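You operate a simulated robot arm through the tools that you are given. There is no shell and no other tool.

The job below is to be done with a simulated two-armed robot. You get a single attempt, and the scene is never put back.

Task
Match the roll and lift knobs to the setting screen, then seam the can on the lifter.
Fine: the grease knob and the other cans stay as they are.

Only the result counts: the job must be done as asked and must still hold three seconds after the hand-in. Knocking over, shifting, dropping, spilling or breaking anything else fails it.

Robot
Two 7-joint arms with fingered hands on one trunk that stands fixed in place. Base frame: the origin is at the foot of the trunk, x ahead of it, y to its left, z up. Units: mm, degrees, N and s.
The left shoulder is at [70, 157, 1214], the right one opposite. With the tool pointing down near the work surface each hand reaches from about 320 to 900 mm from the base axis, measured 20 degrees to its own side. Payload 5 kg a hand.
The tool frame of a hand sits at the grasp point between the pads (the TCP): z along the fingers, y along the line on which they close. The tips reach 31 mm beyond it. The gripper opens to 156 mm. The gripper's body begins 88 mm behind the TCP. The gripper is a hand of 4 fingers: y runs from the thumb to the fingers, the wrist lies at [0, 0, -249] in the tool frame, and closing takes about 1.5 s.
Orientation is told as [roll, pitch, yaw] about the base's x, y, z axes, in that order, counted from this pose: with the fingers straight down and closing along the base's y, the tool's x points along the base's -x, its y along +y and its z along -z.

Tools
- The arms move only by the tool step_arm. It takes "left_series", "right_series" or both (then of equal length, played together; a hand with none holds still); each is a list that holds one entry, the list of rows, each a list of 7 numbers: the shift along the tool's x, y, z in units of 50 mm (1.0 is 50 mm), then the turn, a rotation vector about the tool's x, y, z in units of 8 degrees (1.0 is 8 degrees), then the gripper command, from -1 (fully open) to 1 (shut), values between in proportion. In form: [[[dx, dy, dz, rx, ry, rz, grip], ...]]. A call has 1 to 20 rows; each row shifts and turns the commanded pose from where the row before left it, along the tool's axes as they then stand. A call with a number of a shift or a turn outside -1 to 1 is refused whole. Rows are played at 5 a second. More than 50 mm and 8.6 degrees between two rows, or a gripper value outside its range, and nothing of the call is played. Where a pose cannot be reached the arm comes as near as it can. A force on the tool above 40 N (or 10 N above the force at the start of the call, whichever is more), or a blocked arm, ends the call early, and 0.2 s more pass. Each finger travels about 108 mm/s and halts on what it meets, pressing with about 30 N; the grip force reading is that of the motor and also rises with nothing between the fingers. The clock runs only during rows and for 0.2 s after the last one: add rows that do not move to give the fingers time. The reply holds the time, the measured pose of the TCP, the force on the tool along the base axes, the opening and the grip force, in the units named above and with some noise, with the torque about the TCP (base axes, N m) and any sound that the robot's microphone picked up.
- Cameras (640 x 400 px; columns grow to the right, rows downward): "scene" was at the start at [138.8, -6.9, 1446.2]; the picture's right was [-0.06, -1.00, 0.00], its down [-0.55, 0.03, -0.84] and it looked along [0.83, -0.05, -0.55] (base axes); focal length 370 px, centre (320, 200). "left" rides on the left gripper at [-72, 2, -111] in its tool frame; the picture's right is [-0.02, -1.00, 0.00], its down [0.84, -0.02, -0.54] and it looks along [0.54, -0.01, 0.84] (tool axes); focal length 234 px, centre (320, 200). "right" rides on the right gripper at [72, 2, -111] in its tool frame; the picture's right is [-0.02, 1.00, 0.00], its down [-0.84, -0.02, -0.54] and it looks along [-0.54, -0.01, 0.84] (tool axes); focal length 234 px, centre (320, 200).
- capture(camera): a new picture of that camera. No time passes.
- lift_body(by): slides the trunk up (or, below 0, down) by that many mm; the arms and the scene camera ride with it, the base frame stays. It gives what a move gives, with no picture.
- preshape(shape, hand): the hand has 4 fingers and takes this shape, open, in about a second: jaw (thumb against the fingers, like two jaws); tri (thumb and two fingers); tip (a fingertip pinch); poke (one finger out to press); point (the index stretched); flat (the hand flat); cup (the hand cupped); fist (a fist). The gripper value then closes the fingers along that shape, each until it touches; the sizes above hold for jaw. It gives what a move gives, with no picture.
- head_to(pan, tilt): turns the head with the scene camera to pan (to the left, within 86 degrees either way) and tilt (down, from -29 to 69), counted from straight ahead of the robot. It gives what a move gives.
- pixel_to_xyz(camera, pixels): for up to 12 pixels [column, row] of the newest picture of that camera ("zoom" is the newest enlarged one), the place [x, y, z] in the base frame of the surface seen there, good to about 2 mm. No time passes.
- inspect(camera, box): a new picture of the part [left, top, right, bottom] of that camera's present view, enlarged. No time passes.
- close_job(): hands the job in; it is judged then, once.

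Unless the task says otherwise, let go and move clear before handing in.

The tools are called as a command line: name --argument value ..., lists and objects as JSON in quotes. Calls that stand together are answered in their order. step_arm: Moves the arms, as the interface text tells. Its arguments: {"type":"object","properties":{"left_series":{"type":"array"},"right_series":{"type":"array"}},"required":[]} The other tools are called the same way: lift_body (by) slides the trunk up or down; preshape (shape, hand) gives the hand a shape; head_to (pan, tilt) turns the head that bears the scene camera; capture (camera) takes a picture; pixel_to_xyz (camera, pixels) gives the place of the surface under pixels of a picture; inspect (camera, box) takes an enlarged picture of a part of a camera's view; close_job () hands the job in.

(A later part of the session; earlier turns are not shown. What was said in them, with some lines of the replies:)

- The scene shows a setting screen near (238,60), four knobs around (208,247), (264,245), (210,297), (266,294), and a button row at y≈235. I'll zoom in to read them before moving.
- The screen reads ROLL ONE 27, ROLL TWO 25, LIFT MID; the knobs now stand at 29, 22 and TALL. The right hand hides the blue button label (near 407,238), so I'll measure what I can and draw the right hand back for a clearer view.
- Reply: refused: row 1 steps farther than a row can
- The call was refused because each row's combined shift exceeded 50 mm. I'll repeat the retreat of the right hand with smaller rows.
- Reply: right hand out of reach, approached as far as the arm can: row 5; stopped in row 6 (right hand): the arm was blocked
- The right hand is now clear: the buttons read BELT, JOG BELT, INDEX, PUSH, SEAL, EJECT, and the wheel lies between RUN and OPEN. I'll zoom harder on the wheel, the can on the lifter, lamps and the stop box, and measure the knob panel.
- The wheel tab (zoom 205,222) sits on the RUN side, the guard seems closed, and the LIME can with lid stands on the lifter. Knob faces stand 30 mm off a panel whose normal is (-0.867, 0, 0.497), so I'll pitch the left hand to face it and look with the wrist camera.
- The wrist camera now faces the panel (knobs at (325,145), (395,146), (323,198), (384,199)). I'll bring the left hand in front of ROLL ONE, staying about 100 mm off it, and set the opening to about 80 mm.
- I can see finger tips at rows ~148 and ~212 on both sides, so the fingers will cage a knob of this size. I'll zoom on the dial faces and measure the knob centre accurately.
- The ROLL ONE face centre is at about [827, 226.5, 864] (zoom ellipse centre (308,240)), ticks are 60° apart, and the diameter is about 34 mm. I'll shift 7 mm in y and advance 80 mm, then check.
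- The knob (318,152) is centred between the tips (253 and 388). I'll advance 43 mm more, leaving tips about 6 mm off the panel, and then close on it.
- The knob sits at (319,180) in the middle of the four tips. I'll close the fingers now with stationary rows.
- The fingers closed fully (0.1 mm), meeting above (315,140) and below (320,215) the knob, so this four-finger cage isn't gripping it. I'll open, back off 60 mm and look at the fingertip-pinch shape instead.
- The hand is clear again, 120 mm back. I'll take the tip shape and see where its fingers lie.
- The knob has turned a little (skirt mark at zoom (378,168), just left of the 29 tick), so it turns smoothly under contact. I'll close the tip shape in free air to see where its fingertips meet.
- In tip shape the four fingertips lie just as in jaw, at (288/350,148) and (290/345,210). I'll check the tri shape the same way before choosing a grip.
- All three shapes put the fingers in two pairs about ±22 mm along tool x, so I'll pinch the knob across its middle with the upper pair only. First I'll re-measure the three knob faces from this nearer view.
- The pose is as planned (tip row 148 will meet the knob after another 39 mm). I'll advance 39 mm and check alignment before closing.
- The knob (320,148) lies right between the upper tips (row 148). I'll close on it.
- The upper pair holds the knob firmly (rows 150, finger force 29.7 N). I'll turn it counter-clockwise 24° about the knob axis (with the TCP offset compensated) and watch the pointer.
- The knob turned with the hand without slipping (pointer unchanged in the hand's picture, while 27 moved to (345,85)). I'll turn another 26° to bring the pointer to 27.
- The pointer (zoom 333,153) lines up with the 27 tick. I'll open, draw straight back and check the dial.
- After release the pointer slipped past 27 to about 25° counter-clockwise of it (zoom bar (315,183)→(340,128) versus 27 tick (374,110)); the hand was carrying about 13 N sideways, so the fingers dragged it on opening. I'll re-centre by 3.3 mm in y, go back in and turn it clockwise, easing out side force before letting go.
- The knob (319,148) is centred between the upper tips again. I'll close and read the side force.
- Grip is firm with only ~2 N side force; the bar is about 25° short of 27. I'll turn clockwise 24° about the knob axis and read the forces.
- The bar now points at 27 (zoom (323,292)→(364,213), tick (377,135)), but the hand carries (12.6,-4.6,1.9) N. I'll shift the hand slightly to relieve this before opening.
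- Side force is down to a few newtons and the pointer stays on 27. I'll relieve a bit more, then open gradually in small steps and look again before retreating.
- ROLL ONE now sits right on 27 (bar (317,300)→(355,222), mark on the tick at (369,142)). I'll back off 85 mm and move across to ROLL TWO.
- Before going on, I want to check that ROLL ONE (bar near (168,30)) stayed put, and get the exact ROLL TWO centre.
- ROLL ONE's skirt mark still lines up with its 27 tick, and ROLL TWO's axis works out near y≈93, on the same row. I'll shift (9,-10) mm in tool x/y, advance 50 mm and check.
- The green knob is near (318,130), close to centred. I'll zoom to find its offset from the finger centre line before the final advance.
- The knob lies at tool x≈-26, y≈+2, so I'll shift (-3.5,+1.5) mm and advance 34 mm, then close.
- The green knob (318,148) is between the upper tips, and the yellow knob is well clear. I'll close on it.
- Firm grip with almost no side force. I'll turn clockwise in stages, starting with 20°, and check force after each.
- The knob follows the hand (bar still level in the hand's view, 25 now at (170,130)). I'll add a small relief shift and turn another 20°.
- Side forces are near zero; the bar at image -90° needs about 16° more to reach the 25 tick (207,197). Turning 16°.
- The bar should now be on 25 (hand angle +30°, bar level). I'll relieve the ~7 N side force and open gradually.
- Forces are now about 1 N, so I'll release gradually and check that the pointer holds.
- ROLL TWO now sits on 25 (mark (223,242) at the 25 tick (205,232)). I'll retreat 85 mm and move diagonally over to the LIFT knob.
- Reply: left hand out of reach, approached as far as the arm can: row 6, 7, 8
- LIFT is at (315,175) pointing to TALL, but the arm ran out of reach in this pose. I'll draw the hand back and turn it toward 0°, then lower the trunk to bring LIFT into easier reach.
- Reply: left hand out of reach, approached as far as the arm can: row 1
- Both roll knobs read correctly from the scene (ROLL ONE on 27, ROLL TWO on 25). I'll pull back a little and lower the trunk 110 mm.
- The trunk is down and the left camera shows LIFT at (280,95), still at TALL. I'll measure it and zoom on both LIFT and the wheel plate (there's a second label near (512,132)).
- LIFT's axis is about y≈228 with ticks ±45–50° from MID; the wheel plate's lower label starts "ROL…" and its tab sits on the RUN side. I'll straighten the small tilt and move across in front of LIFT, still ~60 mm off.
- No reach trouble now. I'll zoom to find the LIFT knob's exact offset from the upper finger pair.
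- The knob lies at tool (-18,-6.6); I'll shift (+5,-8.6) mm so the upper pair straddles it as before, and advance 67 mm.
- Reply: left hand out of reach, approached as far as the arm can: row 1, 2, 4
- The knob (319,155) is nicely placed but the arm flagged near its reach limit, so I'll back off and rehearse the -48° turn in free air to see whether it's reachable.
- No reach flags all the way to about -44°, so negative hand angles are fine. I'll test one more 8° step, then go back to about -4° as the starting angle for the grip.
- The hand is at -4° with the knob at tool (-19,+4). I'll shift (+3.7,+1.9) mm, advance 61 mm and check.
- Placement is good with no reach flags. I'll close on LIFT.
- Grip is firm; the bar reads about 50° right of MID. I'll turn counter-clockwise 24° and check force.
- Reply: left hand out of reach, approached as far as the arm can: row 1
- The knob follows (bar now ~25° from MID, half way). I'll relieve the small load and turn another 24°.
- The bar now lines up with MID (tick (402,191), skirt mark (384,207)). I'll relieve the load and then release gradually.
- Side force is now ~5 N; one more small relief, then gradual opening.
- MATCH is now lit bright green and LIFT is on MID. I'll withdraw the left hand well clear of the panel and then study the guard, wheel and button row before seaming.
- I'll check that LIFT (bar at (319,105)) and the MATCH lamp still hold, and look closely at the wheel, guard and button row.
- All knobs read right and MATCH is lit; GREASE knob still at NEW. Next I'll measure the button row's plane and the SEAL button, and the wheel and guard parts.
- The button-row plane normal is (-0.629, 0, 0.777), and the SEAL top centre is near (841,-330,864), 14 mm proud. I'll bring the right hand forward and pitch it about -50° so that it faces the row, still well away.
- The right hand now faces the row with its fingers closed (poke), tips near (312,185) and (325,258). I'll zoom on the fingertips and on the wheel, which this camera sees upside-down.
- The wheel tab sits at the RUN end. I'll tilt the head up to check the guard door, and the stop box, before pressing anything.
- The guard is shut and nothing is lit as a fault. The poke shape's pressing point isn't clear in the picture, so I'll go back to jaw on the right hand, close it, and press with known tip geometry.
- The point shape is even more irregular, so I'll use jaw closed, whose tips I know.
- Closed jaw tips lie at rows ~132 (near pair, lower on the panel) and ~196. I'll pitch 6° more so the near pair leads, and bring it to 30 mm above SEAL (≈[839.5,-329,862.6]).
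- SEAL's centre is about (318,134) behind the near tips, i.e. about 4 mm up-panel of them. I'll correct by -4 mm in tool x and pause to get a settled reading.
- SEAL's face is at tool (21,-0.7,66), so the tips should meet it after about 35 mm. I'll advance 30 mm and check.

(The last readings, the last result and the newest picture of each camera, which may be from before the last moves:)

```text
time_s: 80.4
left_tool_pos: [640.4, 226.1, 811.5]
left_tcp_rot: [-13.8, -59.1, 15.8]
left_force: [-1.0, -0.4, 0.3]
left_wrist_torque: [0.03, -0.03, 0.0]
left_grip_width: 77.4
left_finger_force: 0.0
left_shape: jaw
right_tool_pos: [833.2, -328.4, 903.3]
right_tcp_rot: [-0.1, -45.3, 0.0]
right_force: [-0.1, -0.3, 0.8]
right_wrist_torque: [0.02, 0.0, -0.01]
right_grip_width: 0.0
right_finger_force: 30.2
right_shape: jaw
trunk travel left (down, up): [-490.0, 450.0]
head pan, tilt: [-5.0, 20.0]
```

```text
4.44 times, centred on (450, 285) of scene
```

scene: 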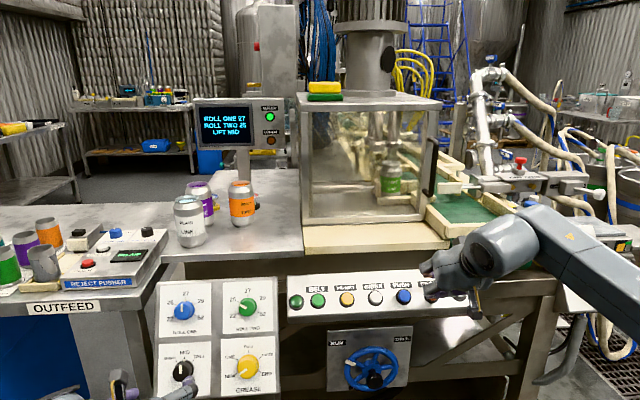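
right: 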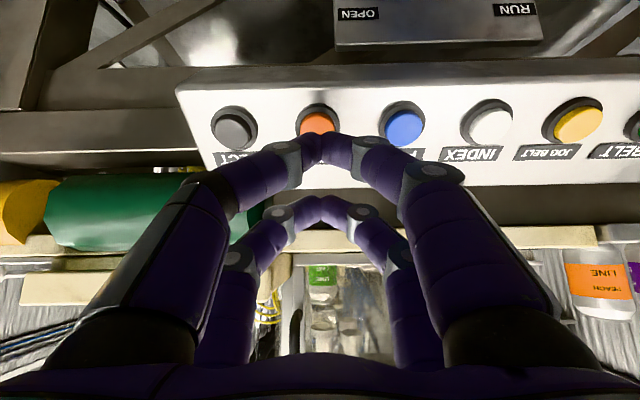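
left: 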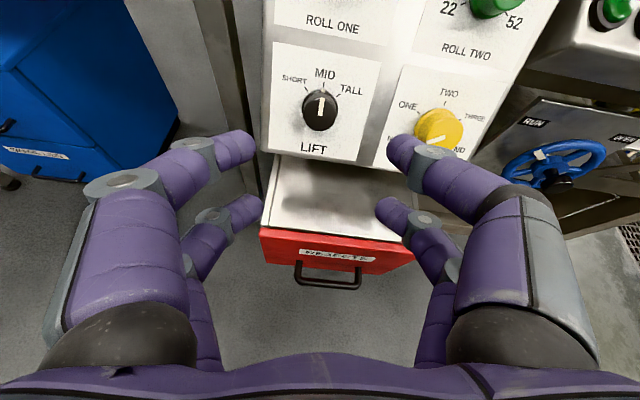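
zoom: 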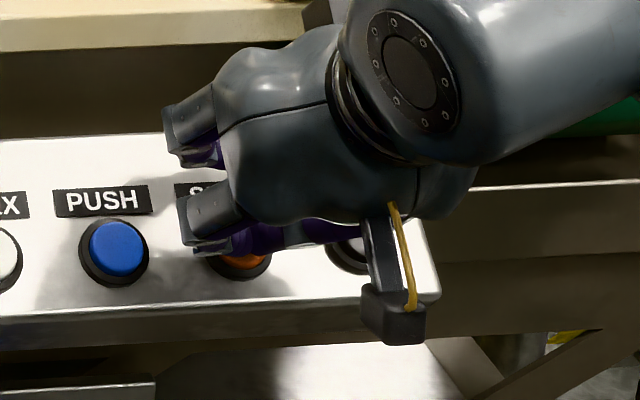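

The near tips are now ~2–3 mm off SEAL with no force. I'll press in small 2 mm steps and read the force.

step_arm --right_series '[[[0, 0, 0.04, 0, 0, 0, 1], [0, 0, 0.04, 0, 0, 0, 1], [0, 0, 0.04, 0, 0, 0, 1], [0, 0, 0, 0, 0, 0, 1]]]'

inspect --camera "right" --box '[200, 70, 440, 220]'

capture --camera "scene"

```text
time_s: 81.4
left_tool_pos: [639.5, 227.1, 812.5]
left_tcp_rot: [-14.0, -59.1, 15.8]
left_force: [-0.6, -0.1, -1.4]
left_wrist_torque: [-0.04, -0.02, -0.03]
left_grip_width: 77.7
left_finger_force: 0.1
left_shape: jaw
right_tool_pos: [836.5, -327.7, 900.4]
right_tcp_rot: [-0.1, -45.5, 0.0]
right_force: [-4.5, 0.2, 3.0]
right_wrist_torque: [0.01, 0.17, 0.0]
right_grip_width: 0.2
right_finger_force: 30.1
right_shape: jaw
trunk travel left (down, up): [-490.0, 450.0]
head pan, tilt: [-5.0, 20.0]
heard: click
```

```text
2.67 times, centred on (320, 145) of right
```

zoom: 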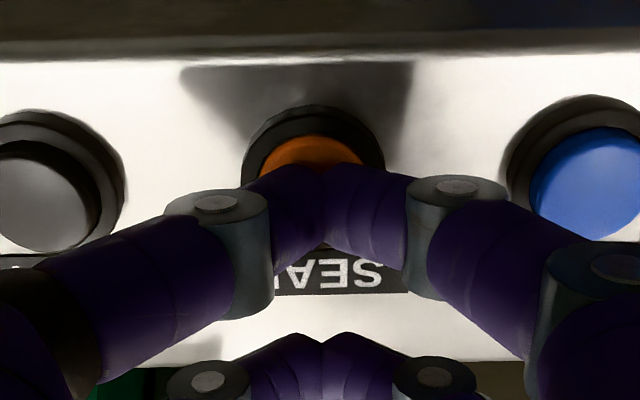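

```text
taken
```

scene: 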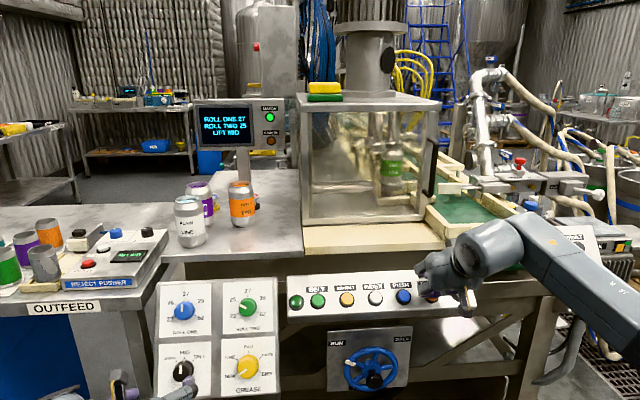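

A click was heard and the can has risen on the lifter (now around (391,165)). I'll hold the button for a second and watch the machine.

step_arm --right_series '[[[0, 0, 0, 0, 0, 0, 1], [0, 0, 0, 0, 0, 0, 1], [0, 0, 0, 0, 0, 0, 1], [0, 0, 0, 0, 0, 0, 1]]]'

inspect --camera "scene" --box '[300, 90, 450, 230]'

```text
time_s: 82.4
left_tool_pos: [640.2, 226.0, 811.8]
left_tcp_rot: [-13.9, -59.1, 15.9]
left_force: [0.1, 0.1, 0.0]
left_wrist_torque: [-0.02, -0.01, -0.02]
left_grip_width: 77.5
left_finger_force: 0.0
left_shape: jaw
right_tool_pos: [836.3, -327.3, 899.9]
right_tcp_rot: [-0.2, -45.4, 0.0]
right_force: [-4.4, 0.5, 2.7]
right_wrist_torque: [0.06, 0.2, 0.05]
right_grip_width: 0.1
right_finger_force: 30.3
right_shape: jaw
trunk travel left (down, up): [-490.0, 450.0]
head pan, tilt: [-5.0, 20.0]
```

```text
2.86 times, centred on (375, 160) of scene
```

zoom: 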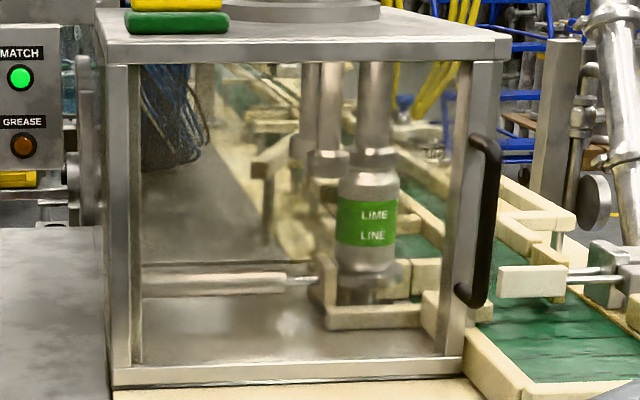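

The can is up against the seaming chuck (zoom (368,160)) and held there. I'll keep waiting and watch for the cycle to finish.

step_arm --right_series '[[[0, 0, 0, 0, 0, 0, 1], [0, 0, 0, 0, 0, 0, 1], [0, 0, 0, 0, 0, 0, 1], [0, 0, 0, 0, 0, 0, 1], [0, 0, 0, 0, 0, 0, 1], [0, 0, 0, 0, 0, 0, 1], [0, 0, 0, 0, 0, 0, 1], [0, 0, 0, 0, 0, 0, 1]]]'

inspect --camera "scene" --box '[300, 90, 450, 230]'

```text
time_s: 84.2
left_tool_pos: [639.3, 225.9, 811.7]
left_tcp_rot: [-13.9, -59.2, 15.7]
left_force: [0.7, 1.1, 0.9]
left_wrist_torque: [0.0, 0.02, 0.02]
left_grip_width: 77.6
left_finger_force: 0.0
left_shape: jaw
right_tool_pos: [835.9, -328.1, 901.4]
right_tcp_rot: [-0.1, -45.4, 0.1]
right_force: [-3.9, 0.2, 2.4]
right_wrist_torque: [0.0, 0.16, 0.01]
right_grip_width: 0.2
right_finger_force: 30.2
right_shape: jaw
trunk travel left (down, up): [-490.0, 450.0]
head pan, tilt: [-5.0, 20.0]
```

```text
2.86 times, centred on (375, 160) of scene
```

zoom: 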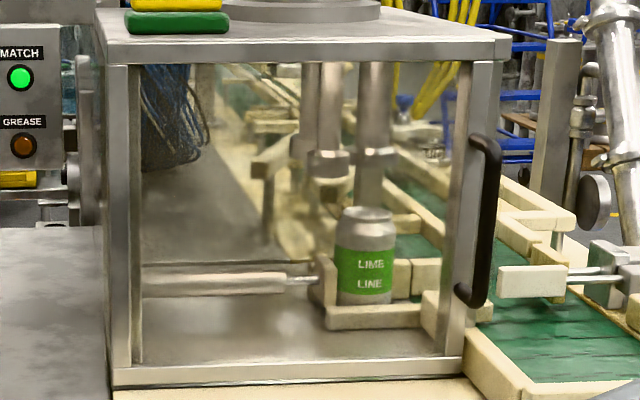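

The can has come back down, so the cycle ended. I'll release SEAL by backing off along the tool axis, then inspect the can and lamps.

step_arm --right_series '[[[0, 0, -0.2, 0, 0, 0, 1], [0, 0, -0.6, 0, 0, 0, 1], [0, 0, -0.8, 0, 0, 0, 1], [0, 0, -0.8, 0, 0, 0, 1], [0, 0, -0.8, 0, 0, 0, 1], [0, 0, 0, 0, 0, 0, 1]]]'

capture --camera "scene"

inspect --camera "scene" --box '[365, 140, 425, 200]'

inspect --camera "scene" --box '[280, 265, 480, 325]'

inspect --camera "scene" --box '[190, 95, 310, 160]'

inspect --camera "scene" --box '[150, 275, 285, 395]'

```text
time_s: 85.6
left_tool_pos: [640.3, 226.2, 811.7]
left_tcp_rot: [-13.8, -59.0, 15.9]
left_force: [-0.3, 0.7, -0.5]
left_wrist_torque: [-0.01, 0.02, -0.02]
left_grip_width: 77.6
left_finger_force: 0.0
left_shape: jaw
right_tool_pos: [724.0, -326.8, 1009.7]
right_tcp_rot: [-0.1, -45.1, -0.1]
right_force: [0.1, -0.1, 0.0]
right_wrist_torque: [0.01, -0.01, 0.01]
right_grip_width: 0.0
right_finger_force: 29.9
right_shape: jaw
trunk travel left (down, up): [-490.0, 450.0]
head pan, tilt: [-5.0, 20.0]
```

```text
taken
```

scene: 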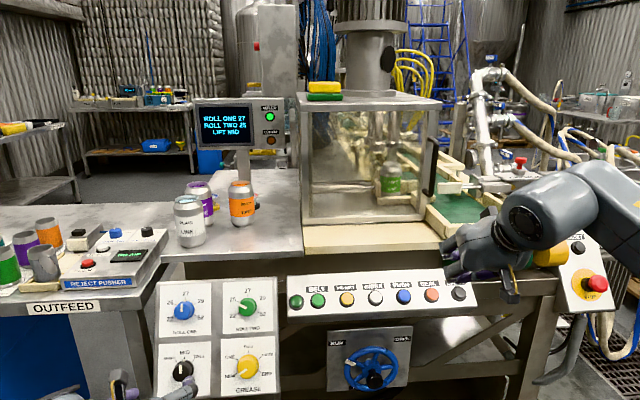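

```text
6.67 times, centred on (395, 170) of scene
```

zoom: 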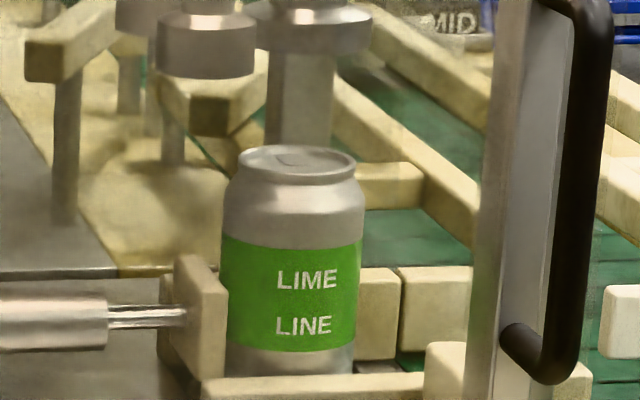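

```text
3.20 times, centred on (380, 295) of scene
```

zoom: 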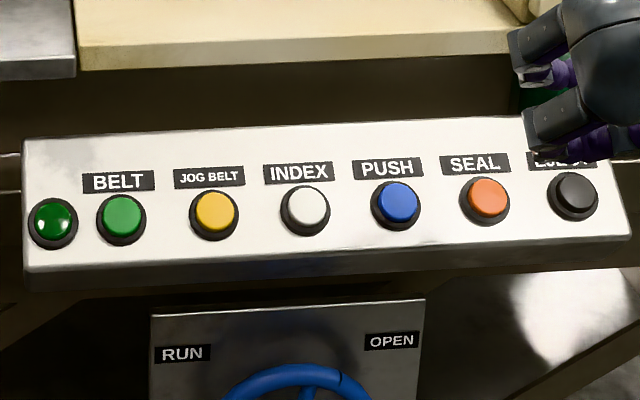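

```text
5.33 times, centred on (250, 128) of scene
```

zoom: 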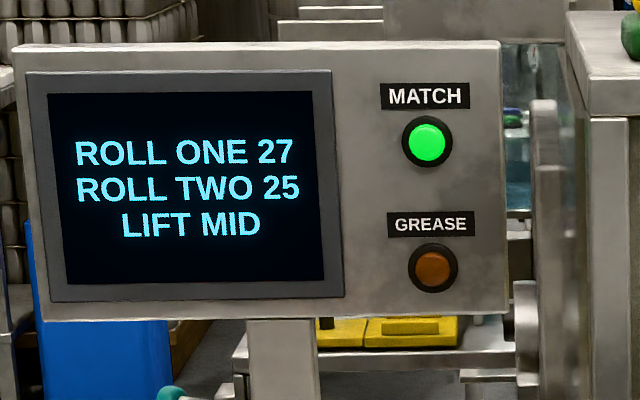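

```text
3.33 times, centred on (218, 335) of scene
```

zoom: 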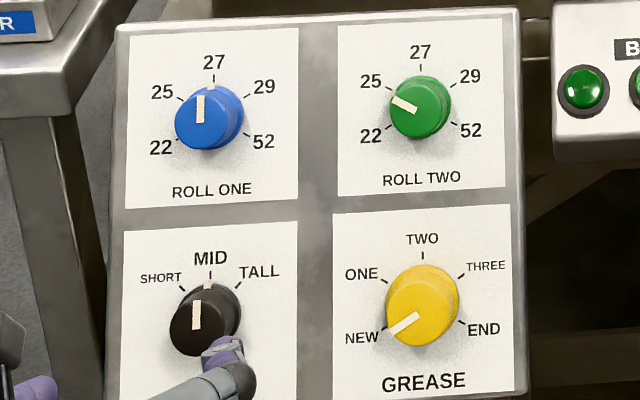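

The cycle ran (can up and down), MATCH is still lit, and all knobs are as set. I want to confirm the seam on the LIME can's rim (around (391,165)) and wheel position more closely.

inspect --camera "scene" --box '[375, 155, 407, 175]'

inspect --camera "scene" --box '[320, 320, 420, 395]'

inspect --camera "scene" --box '[160, 165, 280, 255]'

capture --camera "right"

```text
16.00 times, centred on (391, 165) of scene
```

zoom: 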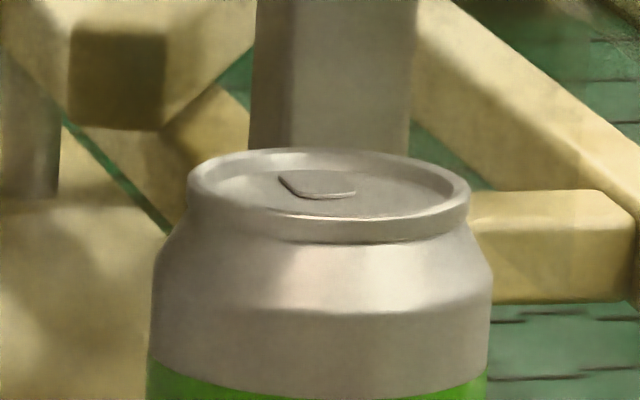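

```text
5.33 times, centred on (370, 358) of scene
```

zoom: 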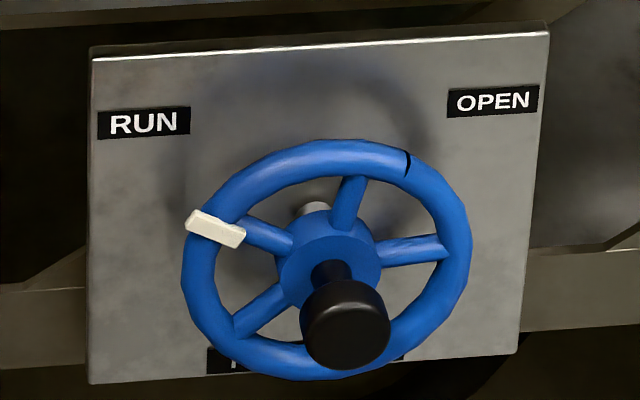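

```text
4.44 times, centred on (220, 210) of scene
```

zoom: 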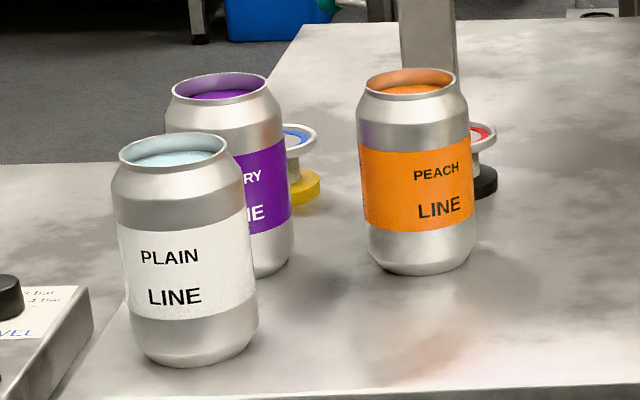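

```text
taken
```

right: 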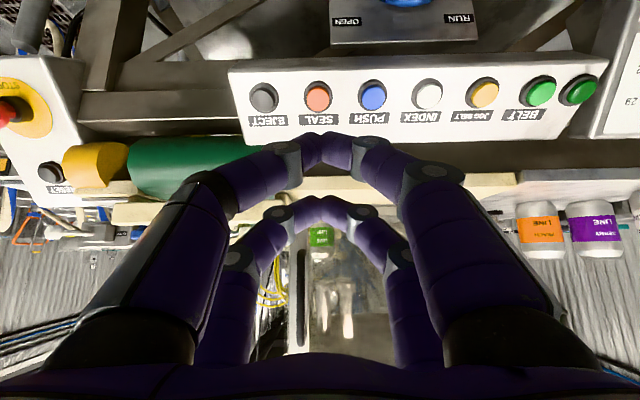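

The LIME can's rim now shows a rolled double seam, the other cans stand untouched, and the wheel is still at RUN. I'll move both hands further clear and do a last check.

step_arm --left_series '[[[0, 0, -0.5, 0, 0, 0, 0], [0, 0, -0.5, 0, 0, 0, 0], [0, 0, 0, 0, 0, 0, 0]]]' --right_series '[[[0, 0, -0.6, 0, 0, 0, 1], [0, 0, -0.6, 0, 0, 0, 1], [0, 0, 0, 0, 0, 0, 0.5]]]'

capture --camera "scene"

inspect --camera "scene" --box '[150, 275, 285, 395]'

inspect --camera "scene" --box '[190, 90, 450, 230]'

```text
time_s: 86.4
left_tool_pos: [596.6, 225.4, 836.5]
left_tcp_rot: [-13.8, -58.9, 15.8]
left_force: [-0.7, 0.3, -0.4]
left_wrist_torque: [-0.01, 0.02, 0.01]
left_grip_width: 77.5
left_finger_force: 0.1
left_shape: jaw
right_tool_pos: [681.5, -325.9, 1053.1]
right_tcp_rot: [-0.2, -45.1, 0.1]
right_force: [0.8, 0.3, -0.1]
right_wrist_torque: [0.01, -0.04, 0.0]
right_grip_width: 37.4
right_finger_force: 0.1
right_shape: jaw
trunk travel left (down, up): [-490.0, 450.0]
head pan, tilt: [-5.0, 20.0]
```

```text
taken
```

scene: 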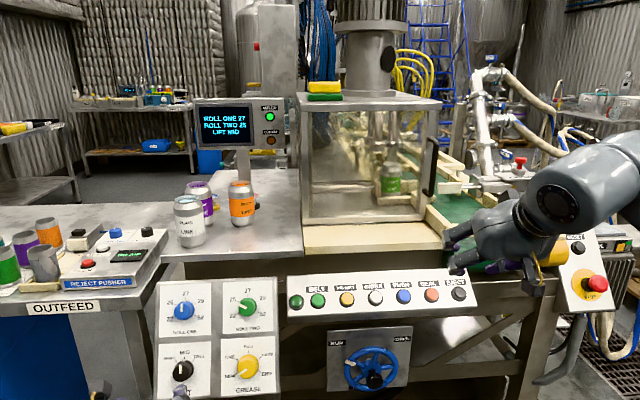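

```text
3.33 times, centred on (218, 335) of scene
```

zoom: 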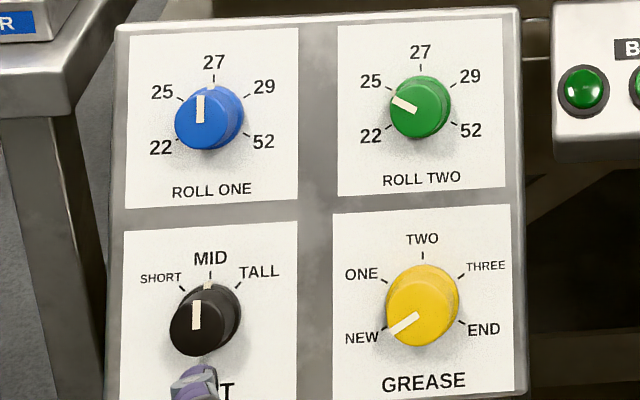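

```text
2.46 times, centred on (320, 160) of scene
```

zoom: 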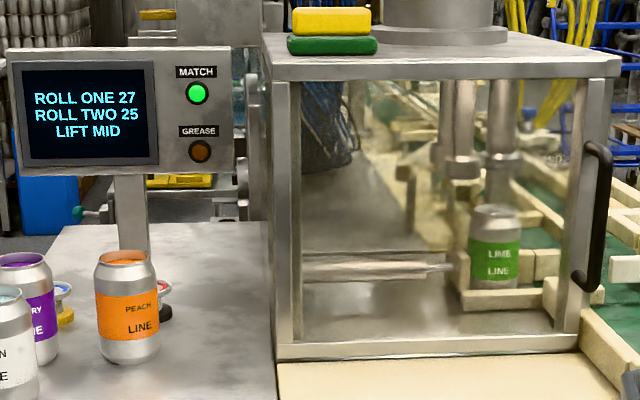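

The knobs are on 27, 25 and MID with the MATCH lamp lit, and the grease knob is still on NEW. The LIME can is seamed and back on the lifter, the other cans are untouched, and both hands are clear, so I'm handing the job in.

close_job

```text
The job is handed in.
```

I set the knobs to match the screen (ROLL ONE on 27, ROLL TWO on 25, LIFT on MID), and the MATCH lamp came on. Then I pressed SEAL. The LIME can rose to the seaming chuck and came back down on the lifter with what looks like a rolled seam on its rim.

ROLL ONE slipped about 25° past 27 when I first let go of it. I turned it back to 27 before seaming.

The grease knob is still on NEW, and the other cans were not touched. Both hands were clear when I handed the job in; the hand-in reply gave no verdict.
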